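You operate a simulated robot arm through the tools that you are given. There is no shell and no other tool. Be economical: measure what you need, move in short steps, check, and stop when the job is done.

The job below is to be done with a simulated two-armed robot. You get a single attempt, and the scene is never put back.

## Task
Put the blue cube on the grey bracket. Take the orange box with the latest date from the top of the grey bench and leave it on the large grey ring. Turn the selector knob to W2. Fetch the w9 clip and set it on top of the teal level gauge. Put the black remote on the shelf of the green table. Put one of the green filters from the top of the plain table on top of the orange pump. Take the blue block with the latest date from the top of the grey bench and leave it on the top right bay of the console. Do these in any order. Set down upright: green filter, blue block.

It is judged by the outcome, as a careful person would: the job done as asked, and still so three seconds after it is handed in. It fails if anything else is knocked over, pushed out of place, dropped, spilled or broken.

## Robot
Two 7-joint arms with two-finger parallel grippers on one trunk, on a base that drives. Base frame: it is fixed to the floor where the robot stands at the start and does not move with it; the origin is under the middle of the robot, x ahead of it, y to its left, z up; the surface under the hand at the start is at about z = 80. Units: cm, rad, N and s.
The left shoulder is at the start at [10.9, 17.4, 108.6], the right one opposite. With the tool pointing down near the work surface each hand reaches from about 34 to 74 cm from the robot's upright axis, wherever it stands, measured 20 degrees to its own side. Places, roughly: W9 clip [50, -200, 175]; black remote [50, -275, 75]; blue block [50, 25, 75]; blue cube [50, 0, 75]; green filter [-225, -275, 75]; grey bracket [75, 275, 75]; large grey ring (8x8x2 cm) [40, -20, 80]; orange box [50, -25, 75]; orange pump [-225, -300, 75]; selector knob [80, -220, 90]; shelf of the green table (34x24 cm) [58, -278, 30]; teal level gauge [200, -575, 75]; top right bay of the console [70, -160, 40]. Payload 3.6 kg a hand.
The tool frame of a hand sits at the grasp point between the pads (the TCP): z along the fingers, y along the line on which they close. The tips reach 3 cm beyond it. The gripper opens to 11 cm. The fingers are 2 cm wide and 1 cm thick; the gripper's body (4.8 by 11.2 cm) begins 5.5 cm behind the TCP.
Orientation is told as [roll, pitch, yaw] about the base's x, y, z axes, in that order, counted from this pose: with the fingers straight down and closing along the base's y, the tool's x points along the base's -x, its y along +y and its z along -z.

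## Interface
- The arms move only by the tool step_arm. It takes "left_increments", "right_increments" or both (then of equal length, played together; a hand with none holds still); each is a list of rows, each a list of 7 numbers: the closure, from 0 (fully open) to 1 (shut), then the shift along the tool's x, y, z in cm, then the turn, a rotation vector about the tool's x, y, z in rad. In form: [[grip, x, y, z, rx, ry, rz], ...]. A call has 1 to 20 rows; each row shifts and turns the commanded pose from where the row before left it, along the tool's axes as they then stand. Rows are played at 5 a second. More than 5 cm and 0.15 rad between two rows, or a gripper value outside its range, and nothing of the call is played. Where a pose cannot be reached the arm comes as near as it can. A force on the tool above 40 N (or 10 N above the force at the start of the call, whichever is more), or a blocked arm, ends the call early, and 0.2 s more pass. The fingers move at their own pace (about 15.3 cm/s each) and stop on an object; they squeeze with about 38 N. The grip force told is the motor's: it shows also when the fingers shut on nothing. Time passes only in rows, and 0.2 s behind the last, so rows that do not move let the fingers close. The reply holds the time, the measured pose of the TCP, the force on the tool along the base axes, the opening and the grip force, in the units named above and with some noise, with the torque about the TCP (base axes, N m) and any sound that the robot's microphone picked up.
- Cameras (640 x 400 px; columns grow to the right, rows downward): "scene" is now at [20.45, 1.15, 124.01]; the picture's right is [0.14, -0.99, -0.00], its down [-0.73, -0.10, -0.68] and it looks along [0.67, 0.09, -0.74] (base axes); focal length 214 px, centre (320, 200). "left" rides on the left gripper at [7.2, -1.7, -10.3] in its tool frame; the picture's right is [0.23, 0.97, 0.00], its down [-0.76, 0.18, -0.62] and it looks along [-0.61, 0.14, 0.78] (tool axes); focal length 222 px, centre (320, 200). "right" rides on the right gripper at [7.2, 1.7, -10.4] in its tool frame; the picture's right is [-0.23, 0.97, 0.00], its down [-0.76, -0.18, -0.62] and it looks along [-0.61, -0.14, 0.78] (tool axes); focal length 222 px, centre (320, 200). There is no depth. A picture from a camera that has moved, and an enlarged one, comes with that camera's place and axes in the base frame and with its lens.
- snapshot(camera): a new picture of that camera. It takes no simulated time.
- slide_trunk(by): slides the trunk up (or, below 0, down) by that many cm; the arms and the scene camera ride with it, the base frame stays. It gives what a move gives, with no picture.
- steer(legs): drives the robot by 1 to 6 legs, each [ahead, left, turn to the left] in cm, cm and rad, along the robot's own axes; the way and the turn of a leg run together, so that a leg with both is an arc; at most 150 cm and 3.142 rad a leg. The arms and the cameras ride along, it lands a little off, and it stops where it bumps. It gives what a move gives.
- turn_head(pan, tilt): turns the head with the scene camera to pan (to the left, within 1.501 rad either way) and tilt (down, from -0.506 to 1.204), counted from straight ahead of the robot. It gives what a move gives.
- zoom(camera, box): a new picture of the part [left, top, right, bottom] of that camera's present view, enlarged. It takes no simulated time.
- sign_off(): hands the job in; it is judged then, once.

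Work in short steps. Places have to be worked out from the pictures, the camera data and where the tool is seen: move nearer, look again, correct. Check each grasp and each placing, and mend what went wrong. You have 196 turns and 192 pictures in all, those below and enlarged ones among them. Open the grippers and draw the arms clear of the work before you hand the job in, unless the task says otherwise; then end with one line.

The tools are called after "Emit:" by a JSON object that holds its "op" and its "data". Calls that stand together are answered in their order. step_arm: Moves the arms, as the interface text tells. Its arguments: {"type":"object","properties":{"left_increments":{"type":"array","items":{"type":"array","items":{"type":"number"}}},"right_increments":{"type":"array","items":{"type":"array","items":{"type":"number"}}}},"required":[]} The other tools are called the same way: slide_trunk (by) slides the trunk up or down; steer (legs) drives the base; turn_head (pan, tilt) turns the head that bears the scene camera; snapshot (camera) takes a picture; zoom (camera, box) takes an enlarged picture of a part of a camera's view; sign_off () hands the job in.

At the start:

```text
time_s: 0.0
left_tool_pos: [47.11, 19.01, 109.81]
left_tool_rot: [0.001, 0.0, 0.002]
left_wrist_force: [0.3, 0.3, -0.4]
left_wrist_torque: [0.0, 0.01, -0.01]
left_finger_gap: 10.99
left_gripper_force: 0.0
right_tool_pos: [46.23, -18.62, 104.36]
right_tool_rot: [0.001, -0.001, 0.001]
right_wrist_force: [0.4, 0.2, 1.2]
right_wrist_torque: [0.01, -0.05, -0.01]
right_finger_gap: 11.0
right_gripper_force: 0.0
trunk travel left (down, up): [-20.4, 55.9]
robot x, y, heading: [0.23, -0.08, -0.001]
head pan, tilt: [0.138, 0.829]
```

scene: 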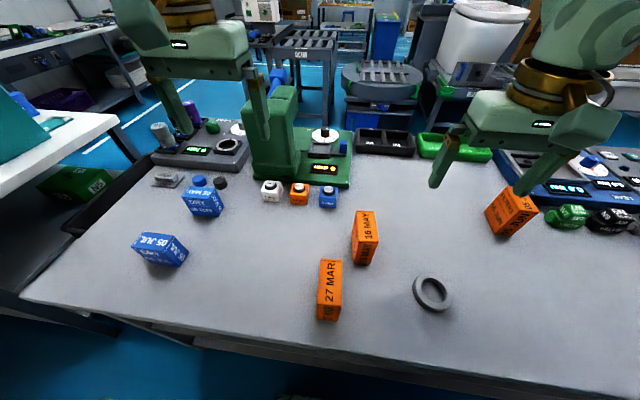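
right: 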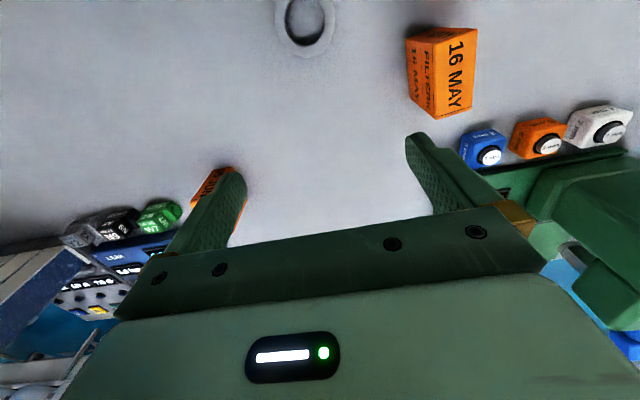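
left: 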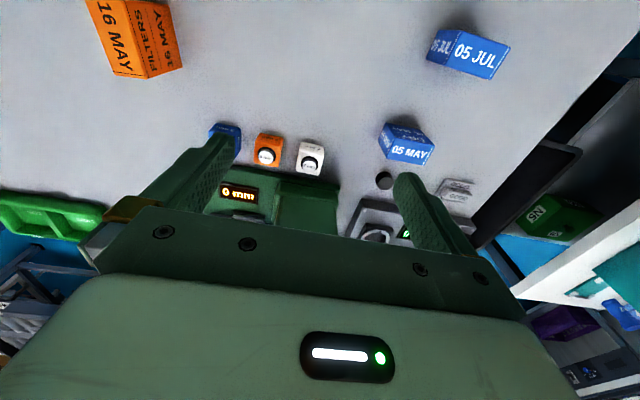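

I see two blue blocks (05 JUL, 05 MAY) and three orange boxes (16 MAY, 27 MAR, one unread). I zoom to read the third and look at the rest.

Emit:
{"op": "zoom", "data": {"camera": "scene", "box": [460, 140, 640, 252]}}

Emit:
{"op": "zoom", "data": {"camera": "scene", "box": [120, 110, 360, 280]}}

```text
3.56 times, centred on (550, 196) of scene
camera zoom: at [20.45, 1.15, 124.01], right [0.14, -0.99, 0.0], down [-0.73, -0.1, -0.68], along [0.67, 0.09, -0.74], focal length 763 px, centre (-498, 214)
```

zoom: 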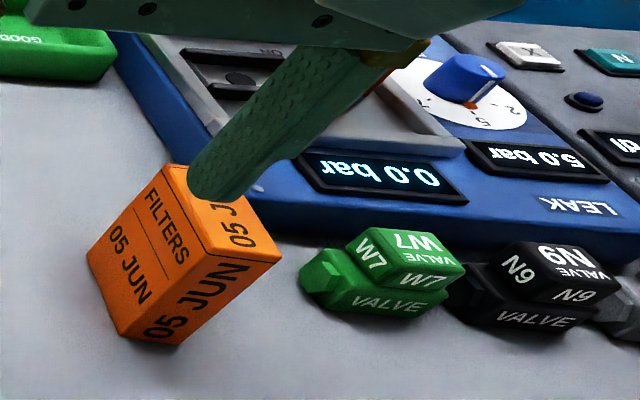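

```text
2.35 times, centred on (240, 195) of scene
camera zoom: at [20.45, 1.15, 124.01], right [0.14, -0.99, 0.0], down [-0.73, -0.1, -0.68], along [0.67, 0.09, -0.74], focal length 505 px, centre (508, 212)
```

zoom: 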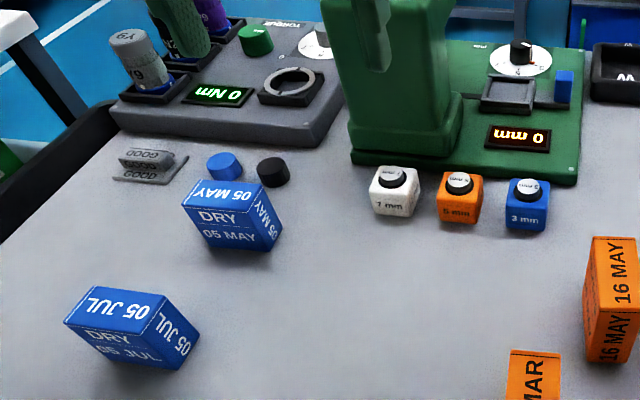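

Orange latest is 05 JUN (about [59,-40]), blue latest 05 JUL (about [38,38]). I move the right hand sideways to look at the orange box and view it, and look around with the head.

Emit:
{"op": "step_arm", "data": {"right_increments": [[0, 0, -4, 0, 0, 0, 0], [0, 0, -4, 0, 0, 0, 0], [0, 0, -4, 0, 0, 0, 0], [0, 0, -4, 0, 0, 0, 0], [0, 0, -3, 0, 0, 0, 0], [0, 0, 0, 0, 0, 0, 0]]}}

Emit:
{"op": "snapshot", "data": {"camera": "right"}}

Emit:
{"op": "snapshot", "data": {"camera": "scene"}}

```text
time_s: 1.4
left_tool_pos: [46.91, 18.81, 109.81]
left_tool_rot: [-0.002, -0.001, 0.001]
left_wrist_force: [-0.6, -0.6, 0.8]
left_wrist_torque: [0.02, -0.08, 0.01]
left_finger_gap: 11.01
left_gripper_force: 0.1
right_tool_pos: [46.27, -31.71, 104.25]
right_tool_rot: [0.002, 0.0, 0.0]
right_wrist_force: [-0.4, 0.0, -0.6]
right_wrist_torque: [0.01, 0.01, 0.01]
right_finger_gap: 11.0
right_gripper_force: 0.0
right hand out of reach, approached as far as the arm can: row 4, 5
trunk travel left (down, up): [-20.4, 55.9]
robot x, y, heading: [-0.02, 0.0, 0.001]
head pan, tilt: [0.138, 0.829]
```

```text
186 pictures are left
camera right: at [39.01, -29.93, 114.66], right [0.23, 0.97, 0.0], down [0.76, -0.18, 0.62], along [0.61, -0.14, -0.78], focal length 222 px, centre (320, 200)
```

right: 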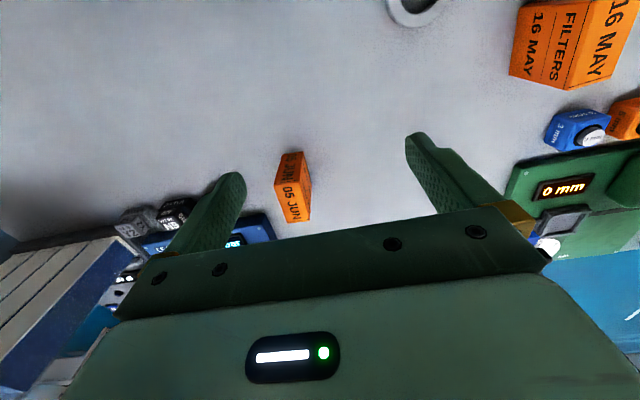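

```text
185 pictures are left
camera scene: at [20.45, 1.15, 124.01], right [0.14, -0.99, 0.0], down [-0.73, -0.1, -0.68], along [0.67, 0.09, -0.74], focal length 214 px, centre (320, 200)
```

scene: 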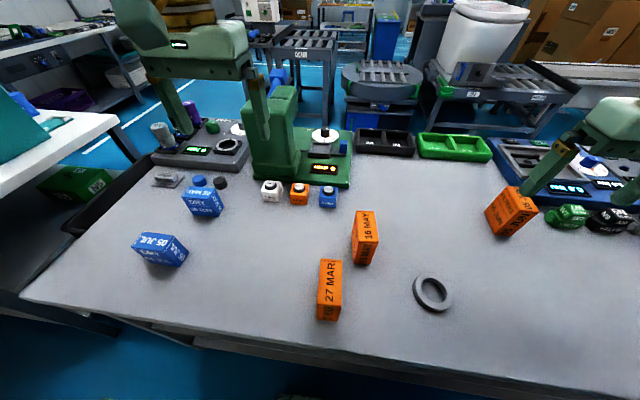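

The 05 JUN box is visible between the fingers; I zoom for its corners.

Emit:
{"op": "zoom", "data": {"camera": "right", "box": [240, 130, 360, 240]}}

Emit:
{"op": "zoom", "data": {"camera": "scene", "box": [470, 170, 560, 250]}}

```text
3.64 times, centred on (300, 185) of right
camera zoom: at [39.01, -29.93, 114.66], right [0.23, 0.97, 0.0], down [0.76, -0.18, 0.62], along [0.61, -0.14, -0.78], focal length 808 px, centre (393, 254)
```

zoom: 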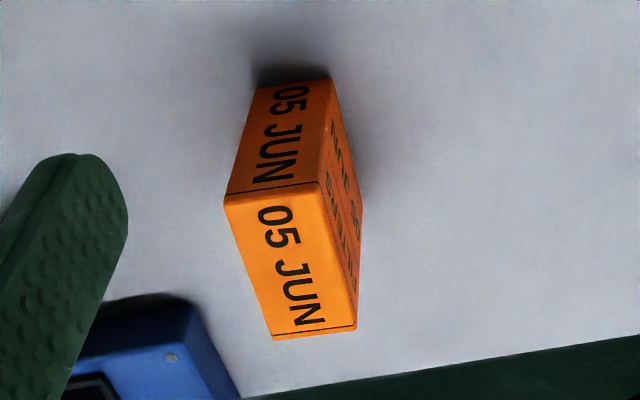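

```text
5.00 times, centred on (515, 210) of scene
camera zoom: at [20.45, 1.15, 124.01], right [0.14, -0.99, 0.0], down [-0.73, -0.1, -0.68], along [0.67, 0.09, -0.74], focal length 1072 px, centre (-655, 150)
```

zoom: 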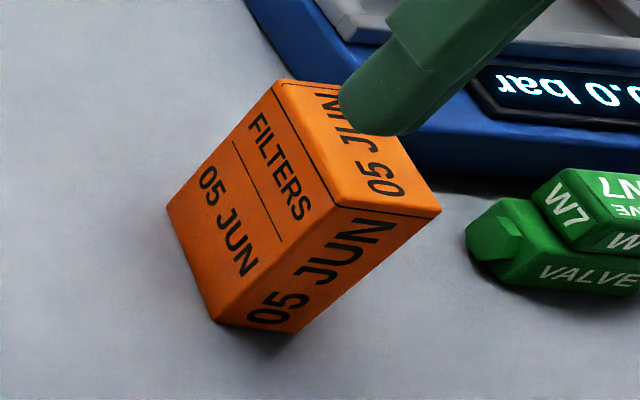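

The box top spans x 55–62.5, y −40.6…−36.7, top about z 89. I lower the hand first (reach), still short of the box.

Emit:
{"op": "step_arm", "data": {"right_increments": [[0, 0, 0, 4, 0, 0, 0], [0, 0, 0, 4, 0, 0, 0], [0, 0, -2, 1, 0, 0, 0], [0, 0, 0, 0, 0, 0, 0]]}}

```text
time_s: 2.4
left_tool_pos: [46.95, 18.99, 109.82]
left_tool_rot: [0.001, -0.001, 0.0]
left_wrist_force: [-0.6, -0.1, -0.3]
left_wrist_torque: [0.01, 0.0, 0.04]
left_finger_gap: 11.01
left_gripper_force: 0.0
right_tool_pos: [46.21, -33.67, 95.24]
right_tool_rot: [0.001, -0.001, 0.0]
right_wrist_force: [0.8, 0.1, 0.3]
right_wrist_torque: [0.0, 0.04, 0.03]
right_finger_gap: 10.99
right_gripper_force: 0.0
trunk travel left (down, up): [-20.4, 55.9]
robot x, y, heading: [0.05, -0.15, -0.0]
head pan, tilt: [0.138, 0.829]
```

Good. Now move over the box at height ~95 (tips at 92, above its top).

Emit:
{"op": "step_arm", "data": {"right_increments": [[0, -2, -4, 0, 0, 0, 0], [0, -4, -1, 0, 0, 0, 0], [0, -4, 0, 0, 0, 0, 0], [0, -2.6, 0, 0, 0, 0, 0], [0, 0, 0, 0, 0, 0, 0]]}}

Emit:
{"op": "snapshot", "data": {"camera": "right"}}

Emit:
{"op": "snapshot", "data": {"camera": "scene"}}

```text
time_s: 3.6
left_tool_pos: [46.87, 18.88, 109.78]
left_tool_rot: [0.0, 0.0, 0.001]
left_wrist_force: [-0.4, -1.0, 0.5]
left_wrist_torque: [0.02, 0.0, -0.01]
left_finger_gap: 10.98
left_gripper_force: 0.1
right_tool_pos: [49.19, -36.68, 94.9]
right_tool_rot: [-0.001, 0.0, -0.002]
right_wrist_force: [-0.5, 0.5, -0.2]
right_wrist_torque: [-0.01, 0.03, 0.03]
right_finger_gap: 10.99
right_gripper_force: 0.1
right hand out of reach, approached as far as the arm can: row 1, 2, 3, 4
trunk travel left (down, up): [-20.4, 55.9]
robot x, y, heading: [0.37, -0.11, 0.004]
head pan, tilt: [0.138, 0.829]
```

```text
182 pictures are left
camera right: at [41.99, -34.93, 105.28], right [0.23, 0.97, 0.0], down [0.76, -0.18, 0.62], along [0.61, -0.14, -0.78], focal length 222 px, centre (320, 200)
```

right: 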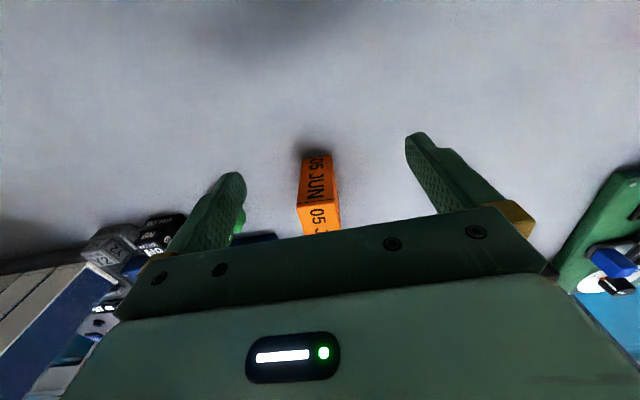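

```text
181 pictures are left
camera scene: at [20.46, 1.15, 124.01], right [0.14, -0.99, 0.0], down [-0.73, -0.1, -0.68], along [0.67, 0.09, -0.74], focal length 214 px, centre (320, 200)
```

scene: 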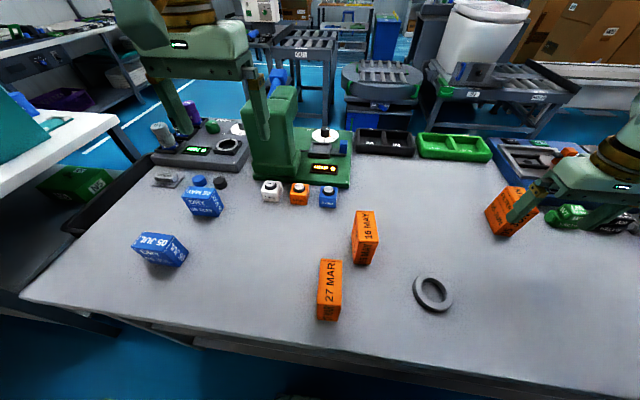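

Out of reach that far right; I pull the hand back left a little and strafe the base right 12 cm.

Emit:
{"op": "step_arm", "data": {"right_increments": [[0, 0, 4, -1, 0, 0, 0], [0, 0, 4, -1, 0, 0, 0], [0, 0, 0, 0, 0, 0, 0]]}}

Emit:
{"op": "steer", "data": {"legs": [[0, -12, 0]]}}

```text
time_s: 4.4
left_tool_pos: [47.01, 18.79, 109.77]
left_tool_rot: [0.0, 0.0, -0.001]
left_wrist_force: [0.1, 0.1, 0.6]
left_wrist_torque: [0.02, -0.03, 0.01]
left_finger_gap: 11.0
left_gripper_force: 0.0
right_tool_pos: [49.2, -28.77, 96.67]
right_tool_rot: [-0.001, 0.0, 0.0]
right_wrist_force: [-0.2, -0.3, -0.3]
right_wrist_torque: [0.05, 0.0, 0.02]
right_finger_gap: 10.99
right_gripper_force: 0.0
trunk travel left (down, up): [-20.4, 55.9]
robot x, y, heading: [0.03, 0.14, -0.003]
head pan, tilt: [0.138, 0.829]
```

```text
time_s: 5.6
left_tool_pos: [46.9, 6.78, 109.9]
left_tool_rot: [0.002, 0.0, 0.0]
left_wrist_force: [-0.1, -0.8, 0.6]
left_wrist_torque: [0.02, 0.01, -0.05]
left_finger_gap: 11.01
left_gripper_force: 0.1
right_tool_pos: [49.17, -40.7, 96.8]
right_tool_rot: [0.001, 0.001, 0.001]
right_wrist_force: [-1.1, -0.7, 0.1]
right_wrist_torque: [0.04, 0.02, 0.01]
right_finger_gap: 11.0
right_gripper_force: 0.1
trunk travel left (down, up): [-20.4, 55.9]
robot x, y, heading: [0.27, -11.81, 0.001]
head pan, tilt: [0.138, 0.829]
```

Now move over the box: to [58.8, −38.7], z about 95.

Emit:
{"op": "step_arm", "data": {"right_increments": [[0, -3, 2, 0, 0, 0, 0], [0, -3.5, 0, 0.5, 0, 0, 0], [0, -3.1, 0, 1, 0, 0, 0], [0, 0, 0, 0, 0, 0, 0]]}}

Emit:
{"op": "snapshot", "data": {"camera": "right"}}

Emit:
{"op": "snapshot", "data": {"camera": "scene"}}

```text
time_s: 6.6
left_tool_pos: [46.92, 6.89, 109.75]
left_tool_rot: [-0.001, 0.0, 0.0]
left_wrist_force: [-0.4, 0.4, 0.4]
left_wrist_torque: [0.0, -0.03, 0.0]
left_finger_gap: 11.0
left_gripper_force: 0.2
right_tool_pos: [58.79, -38.73, 95.26]
right_tool_rot: [0.0, -0.002, 0.001]
right_wrist_force: [-0.2, 0.0, -0.4]
right_wrist_torque: [-0.03, -0.01, -0.01]
right_finger_gap: 11.0
right_gripper_force: 0.1
trunk travel left (down, up): [-20.4, 55.9]
robot x, y, heading: [0.14, -11.98, 0.0]
head pan, tilt: [0.138, 0.829]
```

```text
180 pictures are left
camera right: at [51.51, -36.96, 105.7], right [0.23, 0.97, 0.0], down [0.76, -0.18, 0.62], along [0.61, -0.14, -0.78], focal length 222 px, centre (320, 200)
```

right: 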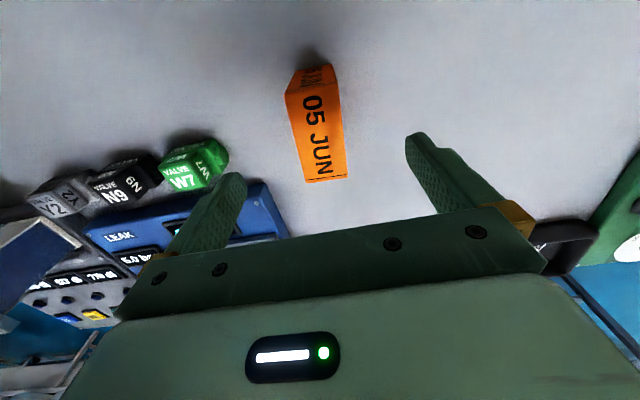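

```text
179 pictures are left
camera scene: at [20.4, -10.83, 124.03], right [0.14, -0.99, 0.0], down [-0.73, -0.1, -0.68], along [0.67, 0.09, -0.74], focal length 214 px, centre (320, 200)
```

scene: 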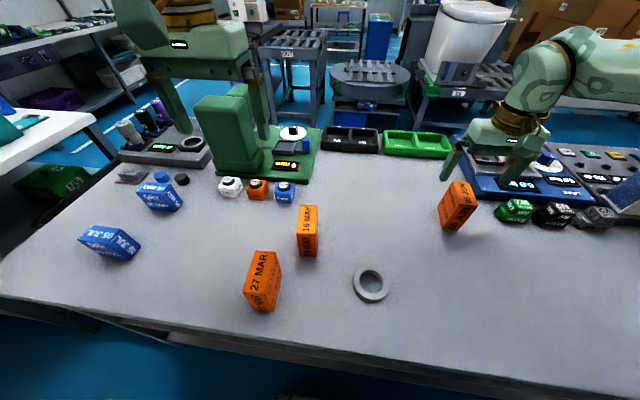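

Box centred between fingers, yawed about −0.08. I match it, descend 9.5 cm and close.

Emit:
{"op": "step_arm", "data": {"right_increments": [[0, 0, 0, 3, 0, 0, 0.08], [0, 0, 0, 3.5, 0, 0, 0], [0, 0, 0, 3, 0, 0, 0], [0, 0, 0, 0, 0, 0, 0], [1, 0, 0, 0, 0, 0, 0], [1, 0, 0, 0, 0, 0, 0], [1, 0, 0, 0, 0, 0, 0]]}}

```text
time_s: 8.2
left_tool_pos: [46.89, 6.89, 109.86]
left_tool_rot: [0.001, -0.001, 0.001]
left_wrist_force: [0.5, -0.7, -0.2]
left_wrist_torque: [0.04, -0.01, 0.01]
left_finger_gap: 10.98
left_gripper_force: 0.1
right_tool_pos: [58.69, -38.56, 85.65]
right_tool_rot: [0.002, 0.002, -0.08]
right_wrist_force: [0.5, 0.6, -0.1]
right_wrist_torque: [0.06, -0.07, 0.03]
right_finger_gap: 3.76
right_gripper_force: 38.2
trunk travel left (down, up): [-20.4, 55.9]
robot x, y, heading: [-0.13, -11.69, -0.001]
head pan, tilt: [0.138, 0.829]
```

Held (3.76 cm). Lift and carry toward the ring at about [38, −18.6].

Emit:
{"op": "step_arm", "data": {"right_increments": [[1, 0, 0, -4, 0, 0, 0], [1, 0, 0, -3, 0, 0, -0.08], [1, 4, 4, 0, 0, 0, 0], [1, 4, 4, 0, 0, 0, 0], [1, 4, 4, 0, 0, 0, 0], [1, 3, 4, 0, 0, 0, 0], [1, 0, 0, 0, 0, 0, 0]]}}

Emit:
{"op": "snapshot", "data": {"camera": "right"}}

Emit:
{"op": "snapshot", "data": {"camera": "scene"}}

```text
refused: row 3 steps farther than a row can; nothing moved
```

```text
178 pictures are left
camera right: at [51.67, -36.37, 96.07], right [0.3, 0.95, 0.0], down [0.75, -0.24, 0.62], along [0.59, -0.19, -0.78], focal length 222 px, centre (320, 200)
```

right: 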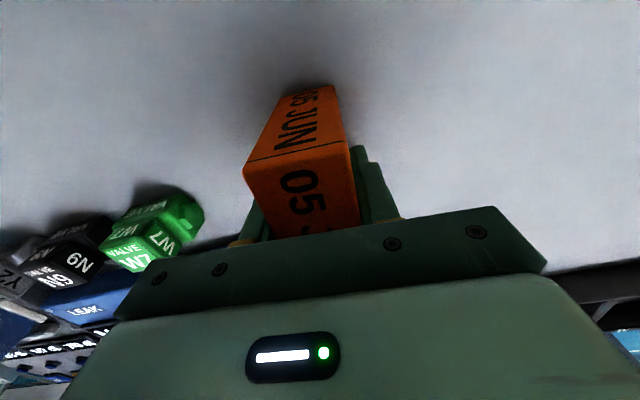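

```text
177 pictures are left
camera scene: at [20.47, -10.8, 124.01], right [0.14, -0.99, 0.0], down [-0.73, -0.1, -0.68], along [0.67, 0.09, -0.74], focal length 214 px, centre (320, 200)
```

scene: 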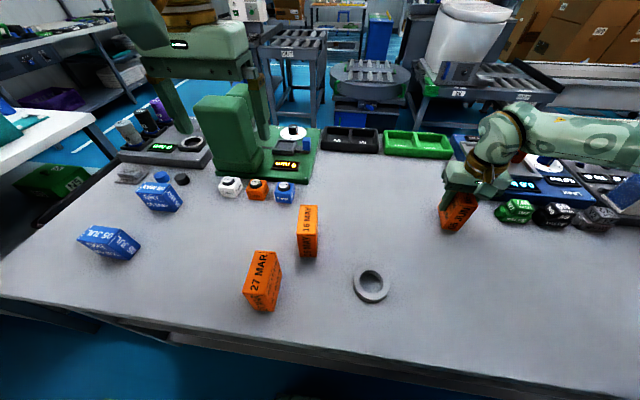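

Step too long; redo with shorter rows.

Emit:
{"op": "step_arm", "data": {"right_increments": [[1, 0, 0, -4, 0, 0, 0], [1, 0, 0, -3, 0, 0, -0.08], [1, 3.4, 3.4, 0, 0, 0, 0], [1, 3.4, 3.4, 0, 0, 0, 0], [1, 3.4, 3.4, 0, 0, 0, 0], [1, 3.4, 3.4, 0, 0, 0, 0], [1, 0, 0, 0, 0, 0, 0]]}}

Emit:
{"op": "snapshot", "data": {"camera": "right"}}

Emit:
{"op": "snapshot", "data": {"camera": "scene"}}

```text
time_s: 9.8
left_tool_pos: [47.07, 6.96, 109.71]
left_tool_rot: [-0.001, 0.0, -0.001]
left_wrist_force: [-0.3, -0.4, -0.4]
left_wrist_torque: [0.01, 0.02, -0.03]
left_finger_gap: 11.0
left_gripper_force: 0.0
right_tool_pos: [45.01, -24.87, 92.75]
right_tool_rot: [0.0, 0.002, 0.0]
right_wrist_force: [0.2, 0.0, -1.7]
right_wrist_torque: [0.02, -0.01, -0.01]
right_finger_gap: 3.77
right_gripper_force: 38.0
trunk travel left (down, up): [-20.4, 55.9]
robot x, y, heading: [-0.02, -11.88, 0.005]
head pan, tilt: [0.138, 0.829]
```

```text
176 pictures are left
camera right: at [37.79, -23.21, 103.14], right [0.23, 0.97, 0.0], down [0.76, -0.18, 0.62], along [0.61, -0.14, -0.78], focal length 222 px, centre (320, 200)
```

right: 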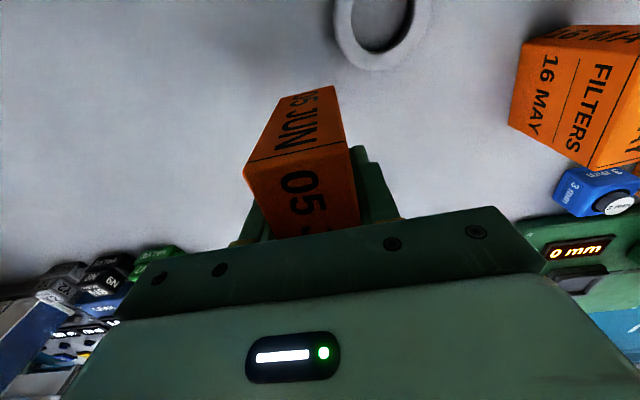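

```text
175 pictures are left
camera scene: at [20.48, -10.85, 124.0], right [0.14, -0.99, 0.0], down [-0.73, -0.1, -0.68], along [0.67, 0.09, -0.74], focal length 214 px, centre (320, 200)
```

scene: 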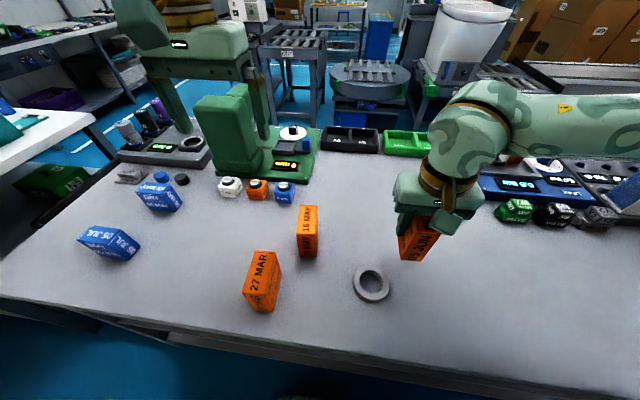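

Ring centre is about [38.2, −18.7], top z≈82; box bottom hangs 5.65 below TCP. I move above it and descend to TCP≈88.2.

Emit:
{"op": "step_arm", "data": {"right_increments": [[1, 3.4, 3.1, 0, 0, 0, 0], [1, 3.4, 3.1, 0, 0, 0, 0], [1, 0, 0, 0, 0, 0, 0], [1, 0, 0, 2.5, 0, 0, 0], [1, 0, 0, 2, 0, 0, 0], [1, 0, 0, 0, 0, 0, 0]]}}

Emit:
{"op": "snapshot", "data": {"camera": "scene"}}

Emit:
{"op": "snapshot", "data": {"camera": "right"}}

```text
time_s: 11.2
left_tool_pos: [46.97, 6.99, 109.73]
left_tool_rot: [0.0, 0.001, 0.0]
left_wrist_force: [0.4, -0.5, 0.2]
left_wrist_torque: [-0.04, 0.01, -0.01]
left_finger_gap: 11.0
left_gripper_force: 0.1
right_tool_pos: [38.33, -18.89, 88.2]
right_tool_rot: [0.002, 0.0, 0.0]
right_wrist_force: [0.1, 0.1, -1.6]
right_wrist_torque: [0.03, 0.01, 0.01]
right_finger_gap: 3.76
right_gripper_force: 38.2
trunk travel left (down, up): [-20.4, 55.9]
robot x, y, heading: [-0.07, -12.13, 0.002]
head pan, tilt: [0.138, 0.829]
```

```text
174 pictures are left
camera scene: at [20.45, -10.79, 124.01], right [0.14, -0.99, 0.0], down [-0.73, -0.1, -0.68], along [0.67, 0.09, -0.74], focal length 214 px, centre (320, 200)
```

scene: 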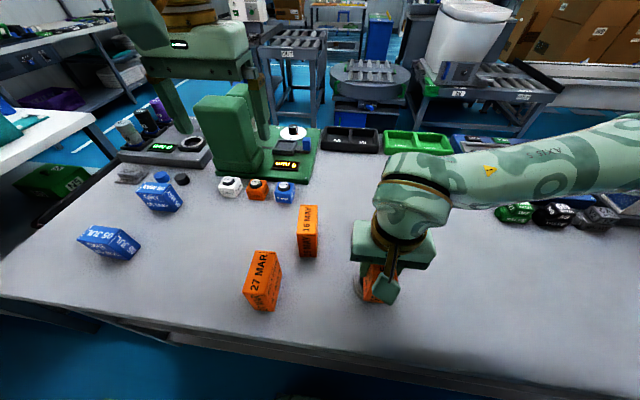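

```text
173 pictures are left
camera right: at [31.07, -17.06, 98.64], right [0.23, 0.97, 0.0], down [0.76, -0.18, 0.62], along [0.61, -0.14, -0.78], focal length 222 px, centre (320, 200)
```

right: 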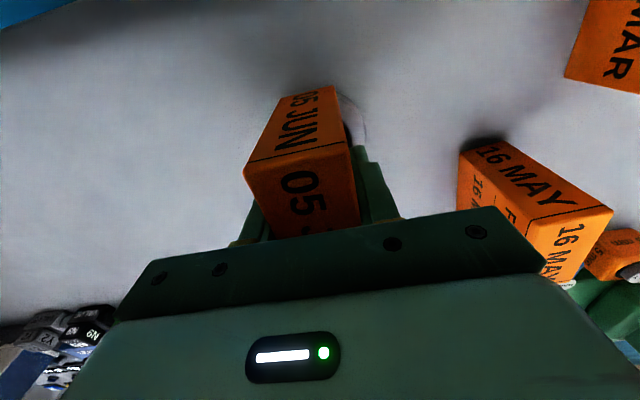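

Zoom on the ring peeking out to check alignment.

Emit:
{"op": "zoom", "data": {"camera": "right", "box": [230, 70, 400, 190]}}

Emit:
{"op": "zoom", "data": {"camera": "scene", "box": [330, 230, 430, 320]}}

```text
3.33 times, centred on (315, 130) of right
camera zoom: at [31.07, -17.06, 98.64], right [0.23, 0.97, 0.0], down [0.76, -0.18, 0.62], along [0.61, -0.14, -0.78], focal length 740 px, centre (337, 433)
```

zoom: 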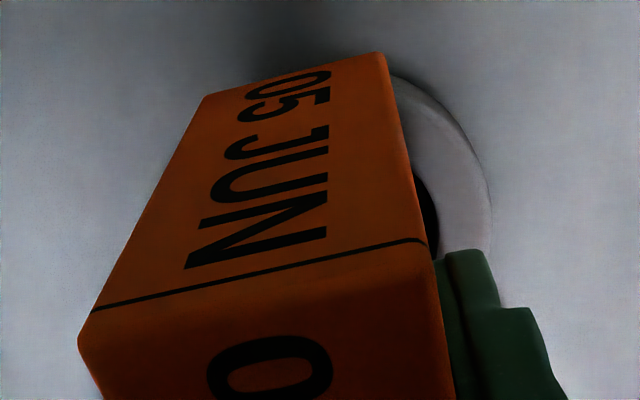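

```text
4.44 times, centred on (380, 275) of scene
camera zoom: at [20.45, -10.79, 124.01], right [0.14, -0.99, 0.0], down [-0.73, -0.1, -0.68], along [0.67, 0.09, -0.74], focal length 953 px, centre (53, -133)
```

zoom: 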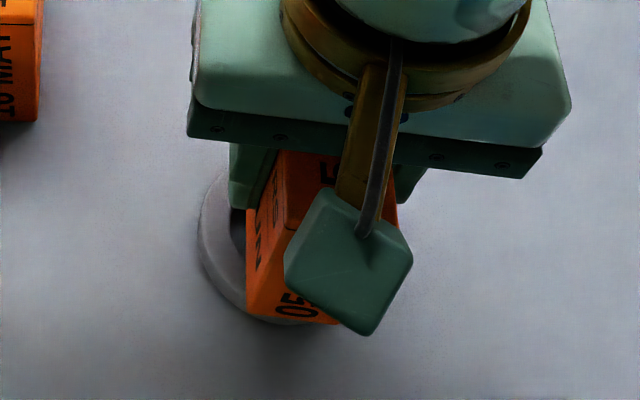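

Aligned. Lower the last bit slowly, release and lift straight.

Emit:
{"op": "step_arm", "data": {"right_increments": [[1, 0, 0, 0.4, 0, 0, 0], [1, 0, 0, 0.2, 0, 0, 0], [1, 0, 0, 0, 0, 0, 0]]}}

```text
time_s: 12.0
left_tool_pos: [46.93, 6.96, 109.79]
left_tool_rot: [0.0, -0.001, 0.0]
left_wrist_force: [0.0, -0.2, 0.5]
left_wrist_torque: [-0.03, 0.02, 0.0]
left_finger_gap: 10.99
left_gripper_force: 0.1
right_tool_pos: [38.36, -18.93, 87.64]
right_tool_rot: [-0.001, 0.004, -0.001]
right_wrist_force: [-0.8, -0.5, -1.1]
right_wrist_torque: [0.01, -0.01, 0.0]
right_finger_gap: 3.74
right_gripper_force: 38.3
trunk travel left (down, up): [-20.4, 55.9]
robot x, y, heading: [-0.02, -12.04, -0.005]
head pan, tilt: [0.138, 0.829]
```

Emit:
{"op": "step_arm", "data": {"right_increments": [[1, 0, 0, 0.3, 0, 0, 0], [1, 0, 0, 0, 0, 0, 0]]}}

```text
time_s: 12.6
left_tool_pos: [46.83, 7.01, 109.79]
left_tool_rot: [0.0, -0.001, 0.0]
left_wrist_force: [-0.1, 0.6, -0.3]
left_wrist_torque: [0.01, 0.04, -0.03]
left_finger_gap: 10.99
left_gripper_force: 0.1
right_tool_pos: [38.44, -18.97, 87.4]
right_tool_rot: [0.0, -0.001, 0.002]
right_wrist_force: [-0.2, -0.3, 7.2]
right_wrist_torque: [-0.03, 0.04, 0.01]
right_finger_gap: 3.79
right_gripper_force: 37.7
trunk travel left (down, up): [-20.4, 55.9]
robot x, y, heading: [-0.12, -12.18, 0.002]
head pan, tilt: [0.138, 0.829]
```

Contact felt (7 N up). Release and lift.

Emit:
{"op": "step_arm", "data": {"right_increments": [[0.3, 0, 0, 0, 0, 0, 0], [0.3, 0, 0, 0, 0, 0, 0], [0.3, 0, 0, -4, 0, 0, 0], [0.3, 0, 0, -4, 0, 0, 0], [0.3, 0, 0, -4, 0, 0, 0], [0, 0, -4, 0, 0, 0, 0], [0, 0, -4, 0, 0, 0, 0]]}}

Emit:
{"op": "snapshot", "data": {"camera": "scene"}}

```text
time_s: 14.2
left_tool_pos: [46.94, 6.95, 109.71]
left_tool_rot: [0.0, 0.0, 0.0]
left_wrist_force: [0.1, 0.3, 0.7]
left_wrist_torque: [0.02, -0.05, 0.03]
left_finger_gap: 11.01
left_gripper_force: 0.1
right_tool_pos: [38.34, -26.98, 99.46]
right_tool_rot: [0.0, 0.0, -0.001]
right_wrist_force: [0.2, -0.5, 0.2]
right_wrist_torque: [0.01, 0.01, -0.03]
right_finger_gap: 11.0
right_gripper_force: 0.0
trunk travel left (down, up): [-20.4, 55.9]
robot x, y, heading: [0.35, -12.05, 0.001]
head pan, tilt: [0.138, 0.829]
```

```text
170 pictures are left
camera scene: at [20.41, -10.85, 124.02], right [0.14, -0.99, 0.0], down [-0.73, -0.1, -0.68], along [0.67, 0.09, -0.74], focal length 214 px, centre (320, 200)
```

scene: 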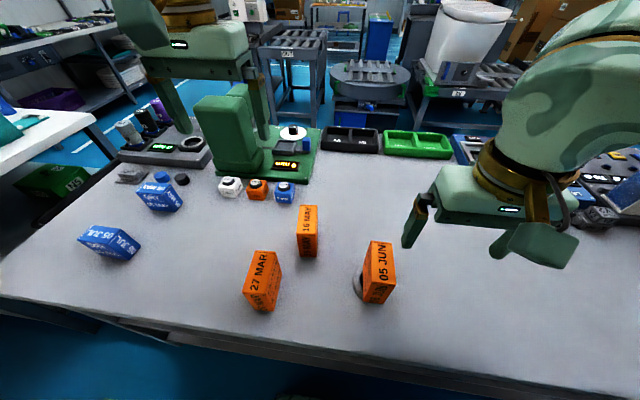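

Orange box sits on the ring. Now survey surroundings with the head: left then right.

Emit:
{"op": "turn_head", "data": {"pan": 1.3, "tilt": 0.35}}

Emit:
{"op": "snapshot", "data": {"camera": "scene"}}

Emit:
{"op": "turn_head", "data": {"pan": -1.0, "tilt": 0.35}}

Emit:
{"op": "snapshot", "data": {"camera": "scene"}}

```text
time_s: 15.6
left_tool_pos: [47.05, 7.0, 109.91]
left_tool_rot: [0.001, 0.0, 0.0]
left_wrist_force: [-0.1, 0.0, 0.1]
left_wrist_torque: [-0.02, 0.04, -0.02]
left_finger_gap: 10.99
left_gripper_force: 0.0
right_tool_pos: [38.48, -27.0, 99.41]
right_tool_rot: [-0.001, -0.001, 0.0]
right_wrist_force: [0.3, 0.3, 0.5]
right_wrist_torque: [0.0, -0.01, -0.01]
right_finger_gap: 11.01
right_gripper_force: 0.0
trunk travel left (down, up): [-20.4, 55.9]
robot x, y, heading: [-0.12, -11.82, -0.002]
head pan, tilt: [1.3, 0.351]
```

```text
169 pictures are left
camera scene: at [15.1, -2.91, 128.21], right [0.96, -0.27, 0.0], down [-0.09, -0.33, -0.94], along [0.25, 0.9, -0.34], focal length 214 px, centre (320, 200)
```

scene: 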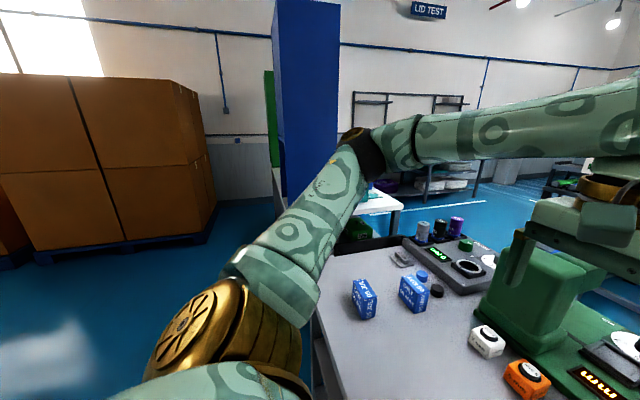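

```text
time_s: 17.7
left_tool_pos: [46.88, 7.03, 109.82]
left_tool_rot: [0.002, 0.0, 0.001]
left_wrist_force: [-0.8, 0.1, 0.3]
left_wrist_torque: [0.0, 0.0, 0.0]
left_finger_gap: 11.02
left_gripper_force: 0.2
right_tool_pos: [38.32, -26.93, 99.4]
right_tool_rot: [0.0, 0.001, 0.0]
right_wrist_force: [-0.2, -0.4, -0.4]
right_wrist_torque: [-0.04, 0.02, 0.01]
right_finger_gap: 10.99
right_gripper_force: 0.1
trunk travel left (down, up): [-20.4, 55.9]
robot x, y, heading: [-0.29, -12.18, -0.001]
head pan, tilt: [-1.0, 0.351]
```

```text
168 pictures are left
camera scene: at [17.64, -19.72, 128.21], right [-0.84, -0.54, 0.0], down [-0.19, 0.29, -0.94], along [0.51, -0.79, -0.34], focal length 214 px, centre (320, 200)
```

scene: 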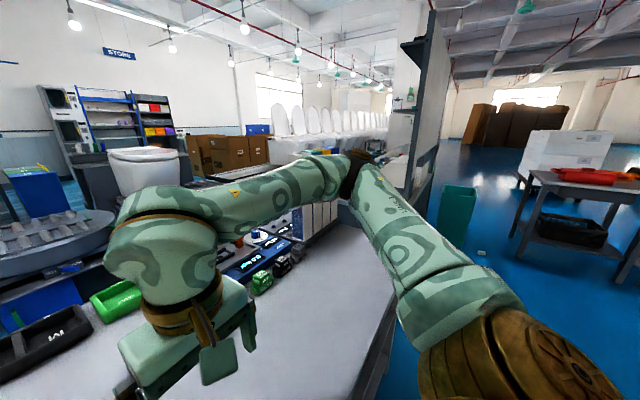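

Survey done. Now the blue cube (3 mm, about [60, 4]); look with the left wrist camera.

Emit:
{"op": "snapshot", "data": {"camera": "left"}}

Emit:
{"op": "turn_head", "data": {"pan": 0.138, "tilt": 0.829}}

```text
167 pictures are left
camera left: at [39.87, 5.24, 120.2], right [-0.23, 0.97, 0.0], down [0.76, 0.18, 0.62], along [0.61, 0.14, -0.78], focal length 222 px, centre (320, 200)
```

left: 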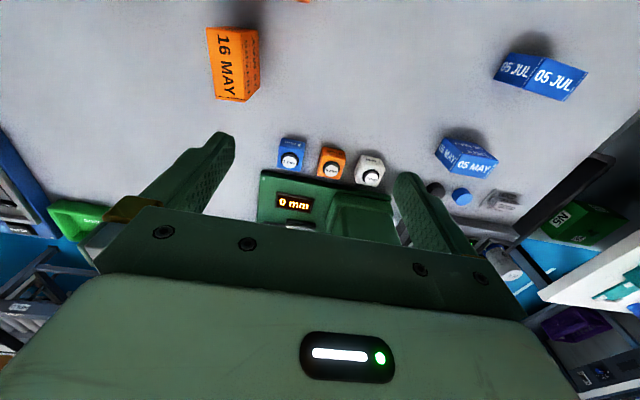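

```text
time_s: 19.1
left_tool_pos: [46.95, 6.94, 109.77]
left_tool_rot: [0.0, -0.001, 0.001]
left_wrist_force: [-0.3, -0.2, -0.5]
left_wrist_torque: [0.01, 0.0, -0.01]
left_finger_gap: 10.98
left_gripper_force: 0.0
right_tool_pos: [38.42, -26.96, 99.42]
right_tool_rot: [-0.001, 0.0, 0.0]
right_wrist_force: [-1.0, -0.7, 0.2]
right_wrist_torque: [0.03, 0.0, 0.0]
right_finger_gap: 11.02
right_gripper_force: 0.1
trunk travel left (down, up): [-20.4, 55.9]
robot x, y, heading: [0.06, -11.99, -0.004]
head pan, tilt: [0.138, 0.829]
```

Blue cube about [60.3, 4.3]. Approach with partial opening to z≈97 and look.

Emit:
{"op": "step_arm", "data": {"left_increments": [[0.4, -3, -2.7, 2, 0, 0, 0], [0.4, -3, 0, 3, 0, 0, 0], [0.4, -2, 0, 4, 0, 0, 0], [0.4, 0, 0, 4, 0, 0, 0], [0.4, 0, 0, 0, 0, 0, 0]]}}

Emit:
{"op": "snapshot", "data": {"camera": "left"}}

Emit:
{"op": "snapshot", "data": {"camera": "scene"}}

```text
time_s: 20.3
left_tool_pos: [54.89, 4.2, 96.89]
left_tool_rot: [-0.001, -0.001, 0.001]
left_wrist_force: [0.2, -0.4, 0.0]
left_wrist_torque: [0.02, -0.01, -0.02]
left_finger_gap: 6.61
left_gripper_force: 0.1
right_tool_pos: [38.45, -27.0, 99.48]
right_tool_rot: [-0.002, -0.001, 0.0]
right_wrist_force: [0.1, 0.2, -0.3]
right_wrist_torque: [0.0, -0.03, 0.0]
right_finger_gap: 11.03
right_gripper_force: 0.1
trunk travel left (down, up): [-20.4, 55.9]
robot x, y, heading: [0.12, -12.31, 0.001]
head pan, tilt: [0.138, 0.829]
```

```text
166 pictures are left
camera left: at [47.83, 2.5, 107.24], right [-0.23, 0.97, 0.0], down [0.76, 0.18, 0.62], along [0.61, 0.14, -0.78], focal length 222 px, centre (320, 200)
```

left: 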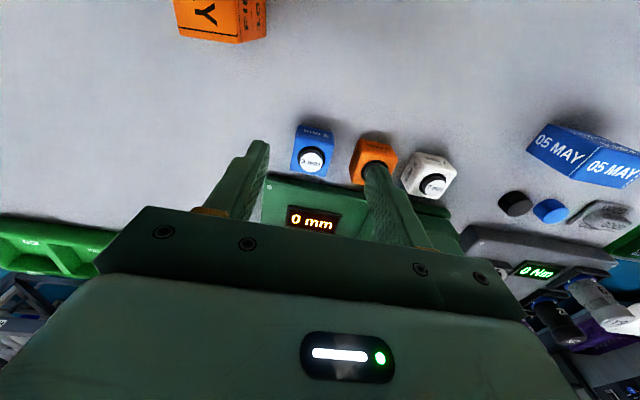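

```text
165 pictures are left
camera scene: at [20.44, -10.82, 124.02], right [0.14, -0.99, 0.0], down [-0.73, -0.1, -0.68], along [0.67, 0.09, -0.74], focal length 214 px, centre (320, 200)
```

scene: 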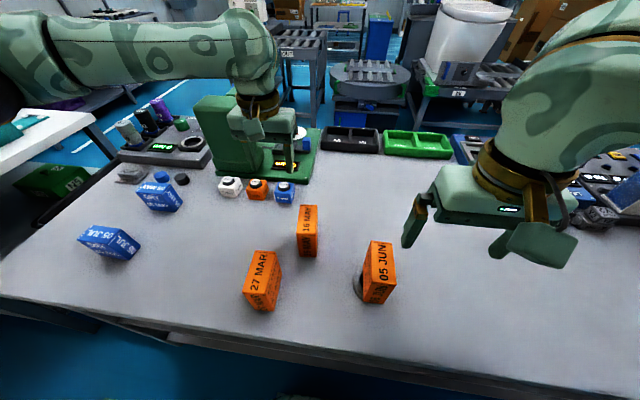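

Emit:
{"op": "zoom", "data": {"camera": "left", "box": [270, 110, 400, 200]}}

```text
4.44 times, centred on (335, 155) of left
camera zoom: at [47.83, 2.5, 107.24], right [-0.23, 0.97, 0.0], down [0.76, 0.18, 0.62], along [0.61, 0.14, -0.78], focal length 987 px, centre (253, 400)
```

zoom: 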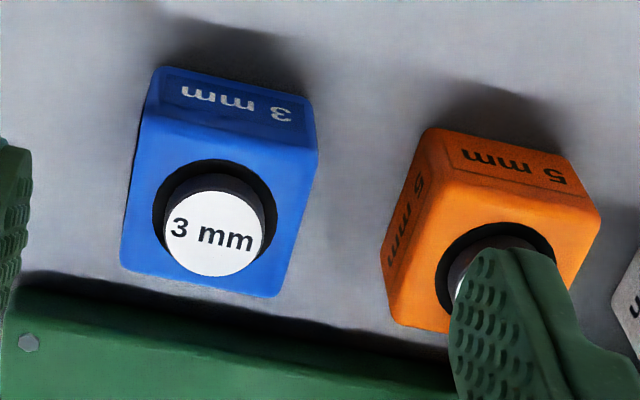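

Cube is x 58.3–62.5, y 2.1–6.6, top ≈84. I narrow the fingers to ~5.8 cm, move over, and descend part way to check.

Emit:
{"op": "step_arm", "data": {"left_increments": [[0.48, -3, 0.1, 0, 0, 0, 0], [0.48, -2.5, 0, 2, 0, 0, 0], [0.48, 0, 0, 4, 0, 0, 0], [0.48, 0, 0, 0, 0, 0, 0]]}}

Emit:
{"op": "snapshot", "data": {"camera": "left"}}

Emit:
{"op": "zoom", "data": {"camera": "scene", "box": [190, 80, 350, 220]}}

```text
time_s: 21.3
left_tool_pos: [60.35, 4.2, 90.7]
left_tool_rot: [0.0, 0.0, 0.001]
left_wrist_force: [-0.1, -0.1, 0.4]
left_wrist_torque: [0.04, -0.04, 0.04]
left_finger_gap: 5.72
left_gripper_force: 0.1
right_tool_pos: [38.32, -27.03, 99.49]
right_tool_rot: [-0.001, 0.0, 0.002]
right_wrist_force: [0.7, 0.3, 0.0]
right_wrist_torque: [-0.03, 0.01, 0.0]
right_finger_gap: 11.01
right_gripper_force: 0.1
trunk travel left (down, up): [-20.4, 55.9]
robot x, y, heading: [0.55, -12.17, 0.004]
head pan, tilt: [0.138, 0.829]
```

```text
163 pictures are left
camera left: at [53.31, 2.58, 101.18], right [-0.23, 0.97, 0.0], down [0.76, 0.18, 0.62], along [0.61, 0.14, -0.78], focal length 222 px, centre (320, 200)
```

left: 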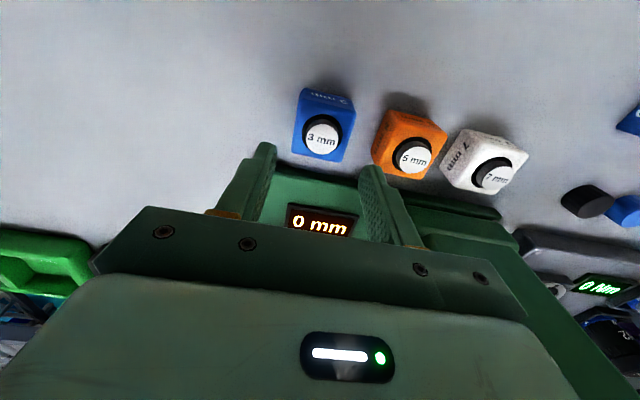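

```text
2.86 times, centred on (270, 150) of scene
camera zoom: at [20.42, -10.82, 124.02], right [0.14, -0.99, 0.0], down [-0.73, -0.1, -0.68], along [0.67, 0.09, -0.74], focal length 613 px, centre (463, 343)
```

zoom: 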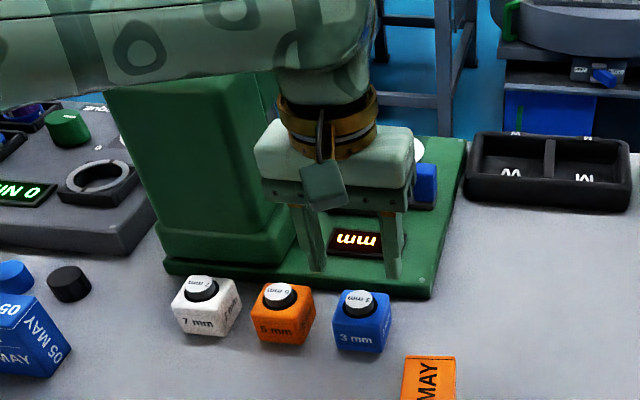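

Cube centre confirmed ≈[60.1, 4.2], matching the hand. Descend to z≈84 and close.

Emit:
{"op": "step_arm", "data": {"left_increments": [[0.48, 0, 0, 3, 0, 0, 0], [0.48, 0, 0, 2, 0, 0, 0], [0.48, 0, 0, 1.7, 0, 0, 0], [0.48, 0, 0, 0, 0, 0, 0], [1, 0, 0, 0, 0, 0, 0], [1, 0, 0, 0, 0, 0, 0]]}}

Emit:
{"op": "snapshot", "data": {"camera": "left"}}

```text
time_s: 22.7
left_tool_pos: [60.41, 4.42, 84.08]
left_tool_rot: [-0.001, 0.0, 0.0]
left_wrist_force: [-0.1, 0.0, -0.2]
left_wrist_torque: [0.02, 0.01, -0.02]
left_finger_gap: 4.54
left_gripper_force: 37.6
right_tool_pos: [38.31, -26.94, 99.4]
right_tool_rot: [0.0, 0.002, 0.001]
right_wrist_force: [-0.1, 0.2, 0.0]
right_wrist_torque: [0.03, 0.0, -0.02]
right_finger_gap: 11.0
right_gripper_force: 0.0
trunk travel left (down, up): [-20.4, 55.9]
robot x, y, heading: [-0.39, -12.15, 0.0]
head pan, tilt: [0.138, 0.829]
```

```text
161 pictures are left
camera left: at [53.35, 2.64, 94.46], right [-0.23, 0.97, 0.0], down [0.76, 0.18, 0.62], along [0.61, 0.14, -0.78], focal length 222 px, centre (320, 200)
```

left: 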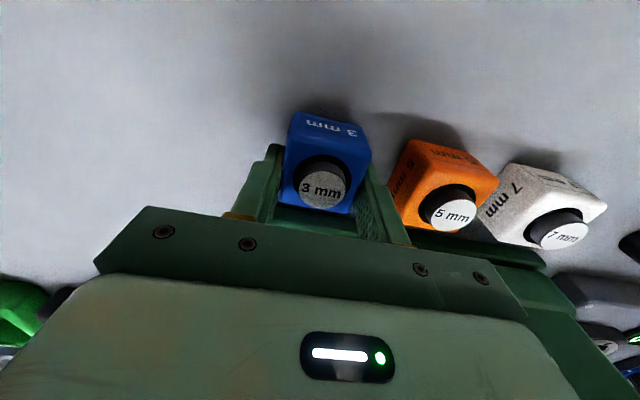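

Held. Lift it and draw back.

Emit:
{"op": "step_arm", "data": {"left_increments": [[1, 0, 0, -4, 0, 0, 0], [1, 0, 0, -4, 0, 0, 0], [1, 2, 0, -4, 0, 0, 0], [1, 3, 2, -3, 0, 0, 0], [1, 3, 2, -3, 0, 0, 0], [1, 2, 2, -3, 0, 0, 0], [1, 0, 0, 0, 0, 0, 0]]}}

Emit:
{"op": "snapshot", "data": {"camera": "scene"}}

```text
time_s: 24.3
left_tool_pos: [50.54, 10.37, 105.08]
left_tool_rot: [0.0, 0.002, 0.001]
left_wrist_force: [0.0, 0.8, -0.8]
left_wrist_torque: [0.01, -0.01, 0.01]
left_finger_gap: 4.56
left_gripper_force: 38.1
right_tool_pos: [38.42, -26.89, 99.48]
right_tool_rot: [0.0, 0.003, 0.001]
right_wrist_force: [0.2, 0.0, 0.3]
right_wrist_torque: [0.04, 0.01, 0.01]
right_finger_gap: 10.99
right_gripper_force: 0.1
trunk travel left (down, up): [-20.4, 55.9]
robot x, y, heading: [0.0, -11.85, 0.001]
head pan, tilt: [0.138, 0.829]
```

```text
160 pictures are left
camera scene: at [20.51, -10.82, 123.99], right [0.14, -0.99, 0.0], down [-0.73, -0.1, -0.67], along [0.67, 0.09, -0.74], focal length 214 px, centre (320, 200)
```

scene: 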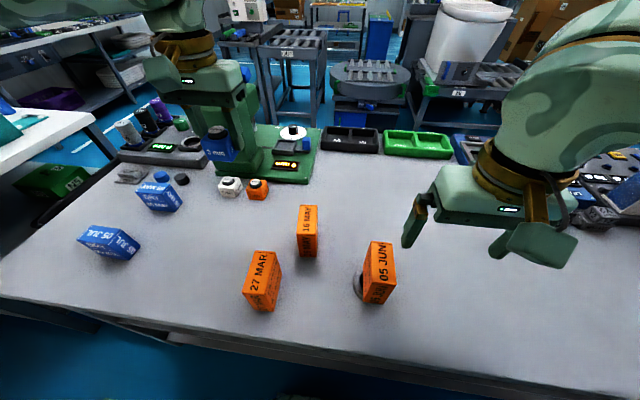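

Cube held. Strafe left 50 cm so the right hand reaches the 05 JUL block near [38, 38].

Emit:
{"op": "steer", "data": {"legs": [[0, 50, 0]]}}

Emit:
{"op": "snapshot", "data": {"camera": "scene"}}

Emit:
{"op": "snapshot", "data": {"camera": "right"}}

```text
time_s: 27.2
left_tool_pos: [50.21, 60.34, 104.92]
left_tool_rot: [-0.002, 0.0, 0.006]
left_wrist_force: [0.5, 0.8, -0.9]
left_wrist_torque: [-0.02, 0.01, -0.01]
left_finger_gap: 4.55
left_gripper_force: 37.9
right_tool_pos: [38.35, 23.02, 99.4]
right_tool_rot: [-0.003, 0.002, 0.006]
right_wrist_force: [0.9, 0.7, -0.4]
right_wrist_torque: [0.0, 0.01, -0.03]
right_finger_gap: 10.99
right_gripper_force: 0.0
trunk travel left (down, up): [-20.4, 55.9]
robot x, y, heading: [0.03, 37.9, 0.003]
head pan, tilt: [0.138, 0.829]
```

```text
159 pictures are left
camera scene: at [20.34, 39.08, 124.0], right [0.14, -0.99, 0.0], down [-0.73, -0.11, -0.68], along [0.67, 0.1, -0.74], focal length 214 px, centre (320, 200)
```

scene: 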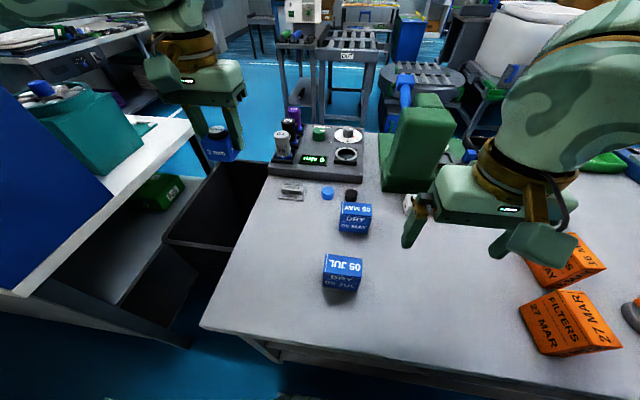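

```text
158 pictures are left
camera right: at [31.1, 24.71, 109.84], right [0.22, 0.97, 0.0], down [0.76, -0.17, 0.62], along [0.61, -0.14, -0.78], focal length 222 px, centre (320, 200)
```

right: 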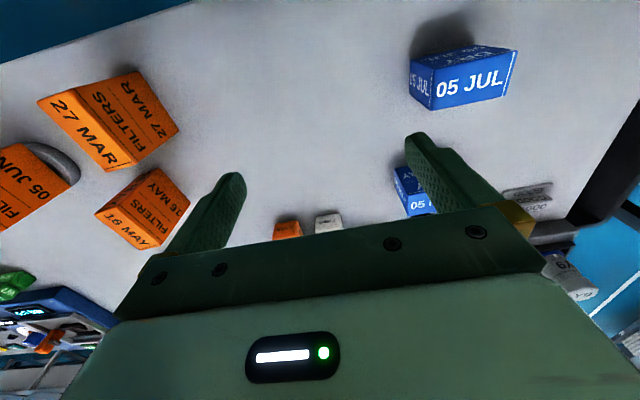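

Block 05 JUL in view; zoom for corners.

Emit:
{"op": "zoom", "data": {"camera": "right", "box": [390, 30, 540, 124]}}

Emit:
{"op": "zoom", "data": {"camera": "scene", "box": [300, 235, 390, 305]}}

```text
4.26 times, centred on (465, 77) of right
camera zoom: at [31.1, 24.71, 109.84], right [0.22, 0.97, 0.0], down [0.76, -0.17, 0.62], along [0.61, -0.14, -0.78], focal length 945 px, centre (-297, 723)
```

zoom: 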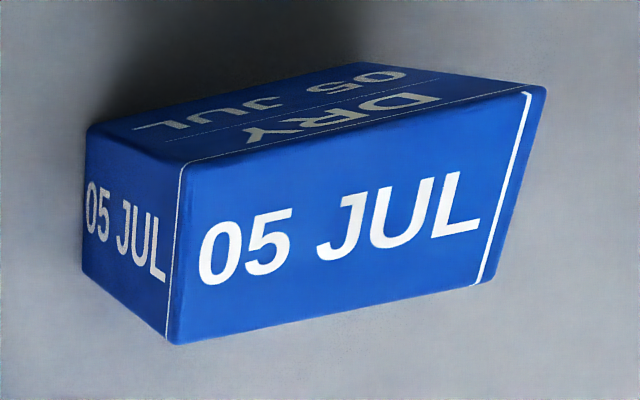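

```text
5.71 times, centred on (345, 270) of scene
camera zoom: at [20.34, 39.08, 124.0], right [0.14, -0.99, 0.0], down [-0.73, -0.11, -0.68], along [0.67, 0.1, -0.74], focal length 1226 px, centre (177, -200)
```

zoom: 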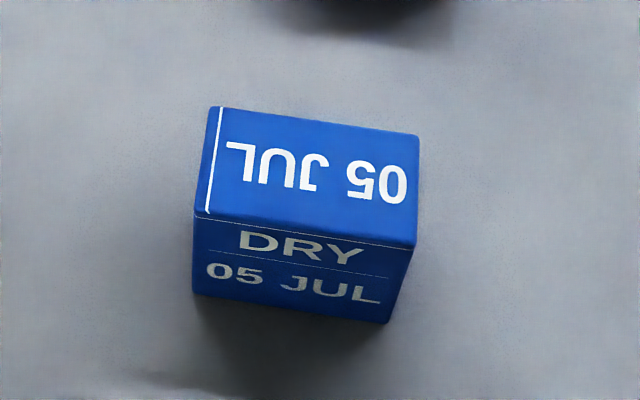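

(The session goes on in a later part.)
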